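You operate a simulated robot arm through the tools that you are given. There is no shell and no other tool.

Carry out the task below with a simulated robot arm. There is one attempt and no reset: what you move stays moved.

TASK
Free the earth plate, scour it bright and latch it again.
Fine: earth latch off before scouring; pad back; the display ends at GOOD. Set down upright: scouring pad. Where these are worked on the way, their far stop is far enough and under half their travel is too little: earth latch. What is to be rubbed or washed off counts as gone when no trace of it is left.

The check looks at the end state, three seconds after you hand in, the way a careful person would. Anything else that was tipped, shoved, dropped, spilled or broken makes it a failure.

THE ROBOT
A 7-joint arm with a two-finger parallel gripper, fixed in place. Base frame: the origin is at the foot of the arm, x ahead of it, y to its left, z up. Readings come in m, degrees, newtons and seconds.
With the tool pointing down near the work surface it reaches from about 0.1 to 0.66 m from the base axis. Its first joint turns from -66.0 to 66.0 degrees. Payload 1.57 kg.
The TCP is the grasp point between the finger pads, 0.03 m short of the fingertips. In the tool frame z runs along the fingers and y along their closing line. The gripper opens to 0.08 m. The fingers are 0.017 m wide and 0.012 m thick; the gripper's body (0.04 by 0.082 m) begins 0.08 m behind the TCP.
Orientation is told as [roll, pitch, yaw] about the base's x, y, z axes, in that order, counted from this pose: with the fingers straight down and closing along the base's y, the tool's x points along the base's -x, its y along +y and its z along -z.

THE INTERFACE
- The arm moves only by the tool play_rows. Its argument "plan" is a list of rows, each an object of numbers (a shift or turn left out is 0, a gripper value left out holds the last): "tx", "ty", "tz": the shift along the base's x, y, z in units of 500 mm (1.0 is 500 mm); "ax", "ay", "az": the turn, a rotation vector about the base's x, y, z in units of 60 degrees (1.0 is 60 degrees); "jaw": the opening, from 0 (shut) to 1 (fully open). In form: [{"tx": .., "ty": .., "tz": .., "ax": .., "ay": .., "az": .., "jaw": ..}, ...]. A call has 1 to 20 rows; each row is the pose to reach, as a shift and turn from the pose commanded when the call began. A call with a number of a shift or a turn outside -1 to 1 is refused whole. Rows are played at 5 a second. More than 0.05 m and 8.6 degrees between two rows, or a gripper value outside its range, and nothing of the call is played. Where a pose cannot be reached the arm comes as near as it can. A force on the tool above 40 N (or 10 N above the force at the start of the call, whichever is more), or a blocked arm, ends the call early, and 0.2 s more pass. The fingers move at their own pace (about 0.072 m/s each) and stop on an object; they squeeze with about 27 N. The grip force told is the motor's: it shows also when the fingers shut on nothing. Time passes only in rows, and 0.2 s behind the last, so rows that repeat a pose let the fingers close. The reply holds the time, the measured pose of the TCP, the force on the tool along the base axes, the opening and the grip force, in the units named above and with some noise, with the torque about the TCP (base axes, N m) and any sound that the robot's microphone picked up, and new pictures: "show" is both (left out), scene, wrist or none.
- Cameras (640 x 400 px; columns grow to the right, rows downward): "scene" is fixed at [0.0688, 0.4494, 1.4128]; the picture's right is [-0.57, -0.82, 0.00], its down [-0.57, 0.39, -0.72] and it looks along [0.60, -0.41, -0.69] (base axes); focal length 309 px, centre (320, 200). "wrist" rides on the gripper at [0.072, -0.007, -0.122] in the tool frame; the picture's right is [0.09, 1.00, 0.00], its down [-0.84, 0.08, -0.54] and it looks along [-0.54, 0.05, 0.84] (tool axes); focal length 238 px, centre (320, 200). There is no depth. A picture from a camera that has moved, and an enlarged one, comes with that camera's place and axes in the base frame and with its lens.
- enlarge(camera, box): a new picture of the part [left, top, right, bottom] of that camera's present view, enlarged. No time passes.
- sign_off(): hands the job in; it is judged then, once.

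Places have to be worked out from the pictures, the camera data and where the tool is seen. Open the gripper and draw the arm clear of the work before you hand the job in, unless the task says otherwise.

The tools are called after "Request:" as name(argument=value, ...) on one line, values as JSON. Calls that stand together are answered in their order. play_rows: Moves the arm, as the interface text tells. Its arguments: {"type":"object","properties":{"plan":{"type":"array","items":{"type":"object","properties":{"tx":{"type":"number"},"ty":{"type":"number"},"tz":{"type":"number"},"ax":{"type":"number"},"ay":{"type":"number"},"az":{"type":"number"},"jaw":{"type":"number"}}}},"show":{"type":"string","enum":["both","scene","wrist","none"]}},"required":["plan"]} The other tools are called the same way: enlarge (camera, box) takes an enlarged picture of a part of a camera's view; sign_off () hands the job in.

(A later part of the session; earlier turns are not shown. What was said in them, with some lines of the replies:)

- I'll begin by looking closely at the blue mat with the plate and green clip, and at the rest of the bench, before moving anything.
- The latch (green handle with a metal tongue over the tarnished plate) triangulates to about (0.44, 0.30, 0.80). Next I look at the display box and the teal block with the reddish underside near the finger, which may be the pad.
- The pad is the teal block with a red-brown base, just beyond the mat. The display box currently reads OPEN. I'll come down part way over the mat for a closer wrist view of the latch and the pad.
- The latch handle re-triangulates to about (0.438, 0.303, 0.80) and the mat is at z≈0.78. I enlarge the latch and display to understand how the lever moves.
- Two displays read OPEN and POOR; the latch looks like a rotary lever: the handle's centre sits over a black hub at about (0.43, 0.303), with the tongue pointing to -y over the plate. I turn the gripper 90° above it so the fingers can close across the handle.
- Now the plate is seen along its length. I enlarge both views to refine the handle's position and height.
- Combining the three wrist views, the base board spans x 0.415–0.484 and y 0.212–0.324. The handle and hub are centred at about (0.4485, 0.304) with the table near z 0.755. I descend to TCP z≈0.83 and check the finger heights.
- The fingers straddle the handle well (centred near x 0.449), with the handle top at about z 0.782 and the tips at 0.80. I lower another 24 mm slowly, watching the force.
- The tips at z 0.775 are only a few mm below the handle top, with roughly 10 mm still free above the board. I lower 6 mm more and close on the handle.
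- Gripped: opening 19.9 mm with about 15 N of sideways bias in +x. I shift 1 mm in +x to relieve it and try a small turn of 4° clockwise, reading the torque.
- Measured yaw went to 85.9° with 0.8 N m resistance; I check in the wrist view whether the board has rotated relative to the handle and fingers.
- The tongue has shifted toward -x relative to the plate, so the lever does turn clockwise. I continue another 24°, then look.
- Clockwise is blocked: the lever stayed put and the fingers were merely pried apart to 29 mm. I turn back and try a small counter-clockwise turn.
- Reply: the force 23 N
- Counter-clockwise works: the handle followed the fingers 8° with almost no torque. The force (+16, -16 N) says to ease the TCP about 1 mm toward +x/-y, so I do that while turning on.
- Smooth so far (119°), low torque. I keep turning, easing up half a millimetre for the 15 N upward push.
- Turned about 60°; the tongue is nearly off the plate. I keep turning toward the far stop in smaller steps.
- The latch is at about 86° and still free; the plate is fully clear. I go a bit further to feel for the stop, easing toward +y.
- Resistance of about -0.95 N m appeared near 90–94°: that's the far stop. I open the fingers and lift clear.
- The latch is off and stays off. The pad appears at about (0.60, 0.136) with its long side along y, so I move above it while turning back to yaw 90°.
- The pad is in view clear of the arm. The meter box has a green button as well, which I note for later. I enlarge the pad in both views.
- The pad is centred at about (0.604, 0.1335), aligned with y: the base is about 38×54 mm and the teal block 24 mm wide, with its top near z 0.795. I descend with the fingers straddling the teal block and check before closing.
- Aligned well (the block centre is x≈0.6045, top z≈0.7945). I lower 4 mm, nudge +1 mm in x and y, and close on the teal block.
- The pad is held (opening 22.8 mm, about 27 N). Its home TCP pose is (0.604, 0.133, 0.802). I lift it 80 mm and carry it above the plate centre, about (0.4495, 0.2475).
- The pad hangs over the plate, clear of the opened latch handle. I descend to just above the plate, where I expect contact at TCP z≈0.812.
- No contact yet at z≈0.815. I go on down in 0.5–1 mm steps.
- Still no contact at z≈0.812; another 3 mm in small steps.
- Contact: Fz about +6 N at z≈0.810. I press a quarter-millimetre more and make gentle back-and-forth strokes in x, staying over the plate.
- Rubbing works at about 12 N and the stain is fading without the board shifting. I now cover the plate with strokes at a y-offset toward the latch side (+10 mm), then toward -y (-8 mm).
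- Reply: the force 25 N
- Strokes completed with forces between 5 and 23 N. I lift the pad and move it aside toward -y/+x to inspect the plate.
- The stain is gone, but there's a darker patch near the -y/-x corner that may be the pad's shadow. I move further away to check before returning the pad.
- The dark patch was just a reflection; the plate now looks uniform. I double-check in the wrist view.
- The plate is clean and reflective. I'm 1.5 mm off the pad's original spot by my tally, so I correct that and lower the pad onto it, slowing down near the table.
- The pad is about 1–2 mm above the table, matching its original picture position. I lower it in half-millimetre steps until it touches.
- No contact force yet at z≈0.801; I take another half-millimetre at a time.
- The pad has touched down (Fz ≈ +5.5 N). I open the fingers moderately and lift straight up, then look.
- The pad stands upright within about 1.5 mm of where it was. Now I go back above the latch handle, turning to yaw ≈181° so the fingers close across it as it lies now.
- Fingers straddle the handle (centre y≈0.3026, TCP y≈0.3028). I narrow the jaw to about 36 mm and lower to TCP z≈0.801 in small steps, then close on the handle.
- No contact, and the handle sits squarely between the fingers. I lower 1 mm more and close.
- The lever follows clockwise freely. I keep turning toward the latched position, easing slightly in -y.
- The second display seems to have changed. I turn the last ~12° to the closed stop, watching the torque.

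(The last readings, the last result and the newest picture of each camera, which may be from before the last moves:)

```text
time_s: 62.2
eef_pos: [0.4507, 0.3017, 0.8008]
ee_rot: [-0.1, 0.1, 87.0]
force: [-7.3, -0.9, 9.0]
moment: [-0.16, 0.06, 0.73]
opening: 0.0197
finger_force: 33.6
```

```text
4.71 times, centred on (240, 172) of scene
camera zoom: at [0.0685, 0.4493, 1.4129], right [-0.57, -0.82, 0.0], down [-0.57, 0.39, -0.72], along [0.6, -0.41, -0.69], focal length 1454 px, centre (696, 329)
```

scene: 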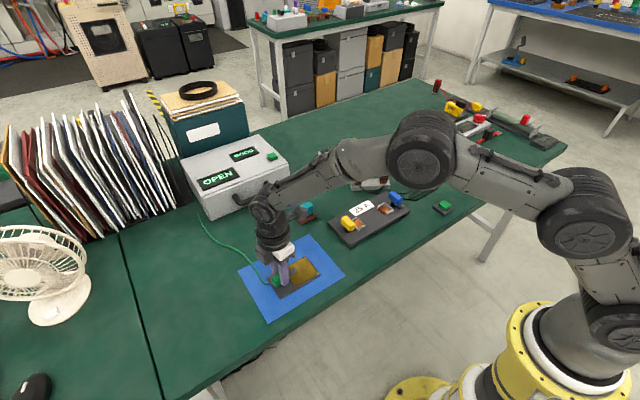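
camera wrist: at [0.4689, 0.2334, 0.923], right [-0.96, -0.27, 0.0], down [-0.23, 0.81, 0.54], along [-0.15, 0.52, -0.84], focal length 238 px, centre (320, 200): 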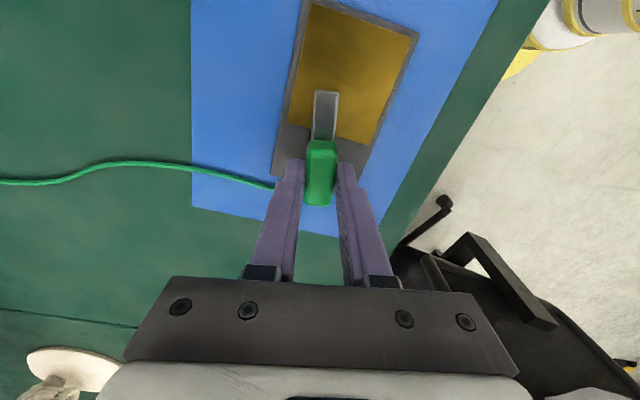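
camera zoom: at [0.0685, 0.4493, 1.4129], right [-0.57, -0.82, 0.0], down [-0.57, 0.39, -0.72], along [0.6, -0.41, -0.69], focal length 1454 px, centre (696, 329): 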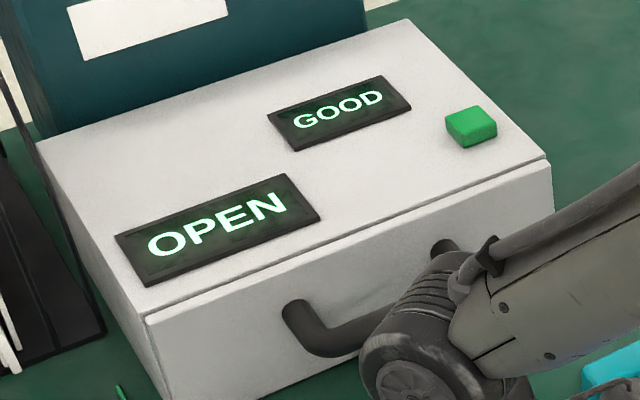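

The display now reads GOOD and the latch is at its closed stop (0.73 N m at 87°). I relax the torque, open the fingers and lift away.

Request:
play_rows(plan=[{"az": 0.02}, {"az": 0.02, "jaw": 0.4}, {"az": 0.02, "jaw": 0.5}, {"az": 0.02, "jaw": 0.5}, {"az": 0.02, "tz": 0.04, "jaw": 0.5}, {"az": 0.02, "tz": 0.1, "jaw": 0.5}, {"az": 0.02, "tz": 0.18, "jaw": 0.5}, {"az": 0.02, "tz": 0.27, "jaw": 0.8}, {"az": 0.02, "tz": 0.36, "jaw": 1.0}, {"tx": -0.08, "az": 0.02, "tz": 0.4, "jaw": 1.0}, {"tx": -0.16, "az": 0.02, "tz": 0.44, "jaw": 1.0}, {"tx": -0.24, "az": 0.02, "tz": 0.48, "jaw": 1.0}, {"tx": -0.24, "az": 0.02, "tz": 0.48, "jaw": 1.0}])

Request:
enlarge(camera="scene", box=[240, 230, 340, 303])

Request:
enlarge(camera="scene", box=[180, 130, 340, 235])

```text
time_s: 65.0
eef_pos: [0.3285, 0.3018, 1.0413]
ee_rot: [0.0, 0.0, 88.1]
force: [-0.2, -0.8, 0.0]
moment: [0.0, 0.02, 0.01]
opening: 0.0798
finger_force: 0.0
camera wrist: at [0.3322, 0.231, 1.1636], right [-1.0, -0.06, 0.0], down [-0.05, 0.84, 0.54], along [-0.03, 0.54, -0.84], focal length 238 px, centre (320, 200)
```

scene: 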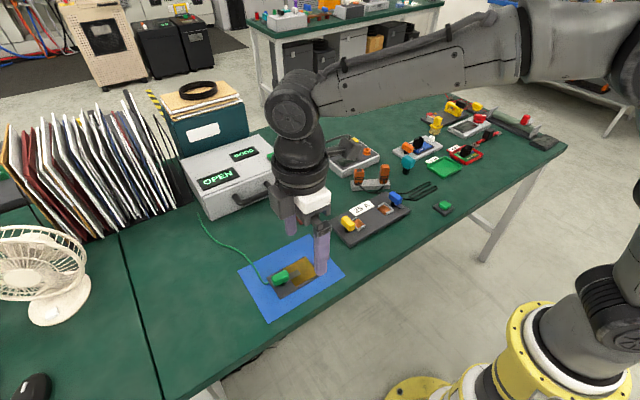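
wrist: 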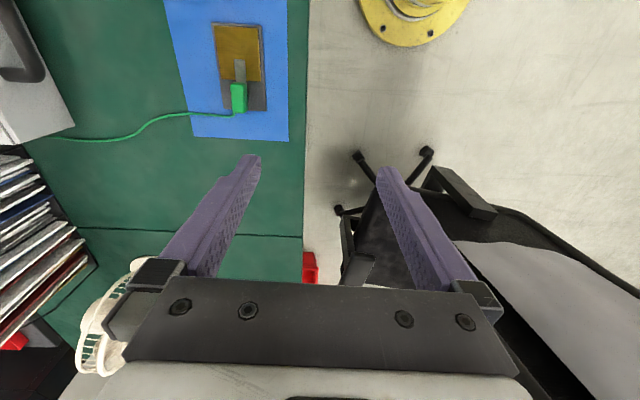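

```text
5.48 times, centred on (290, 266) of scene
camera zoom: at [0.0688, 0.4494, 1.4128], right [-0.57, -0.82, 0.0], down [-0.57, 0.39, -0.72], along [0.6, -0.41, -0.69], focal length 1693 px, centre (484, -164)
```

zoom: 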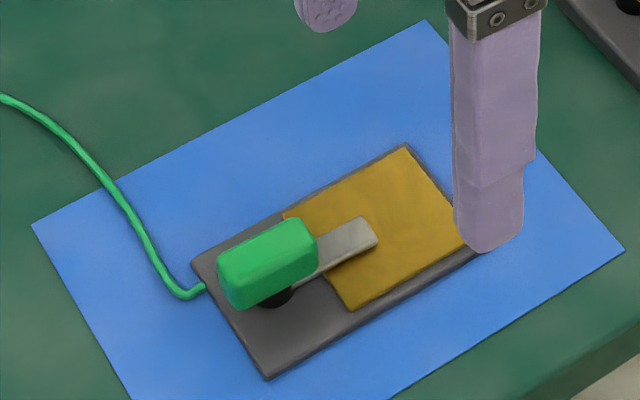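

```text
3.81 times, centred on (260, 182) of scene
camera zoom: at [0.0688, 0.4494, 1.4128], right [-0.57, -0.82, 0.0], down [-0.57, 0.39, -0.72], along [0.6, -0.41, -0.69], focal length 1177 px, centre (549, 267)
```

zoom: 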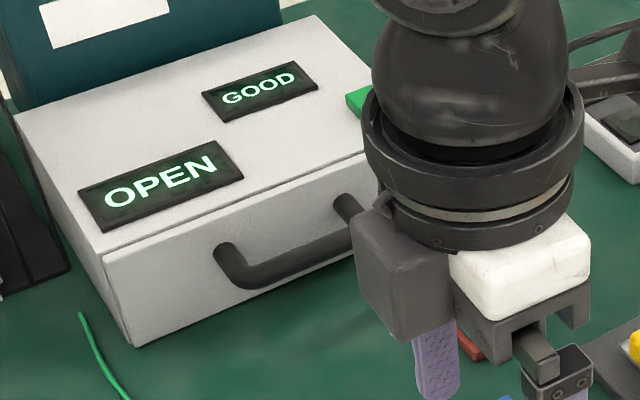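

The latch is closed over the clean plate and the earth display holds at GOOD. The pad stands at its place, and the gripper is open and clear of the work. The OPEN display was the same throughout and isn't part of this job, so I hand in.

Request:
sign_off()

```text
The job is handed in.
```

The earth plate is scoured and latched again, and the earth display reads GOOD. I've handed the job in; I don't have the result of the check.

- **Latch:** I swung it to its far stop before scouring. Afterwards I turned it back until it met its closed stop.
- **Plate:** After rubbing, the stain no longer showed in either camera. The dark patches that remained moved with the arm, so I took them for reflections.
- **Pad:** It is back upright, within about 1.5 mm of where it started.
- **Other display:** The second display on the box read OPEN from start to finish. I took it as separate from this job and left it alone.

I saw nothing else moved. The gripper is open and clear of the bench.
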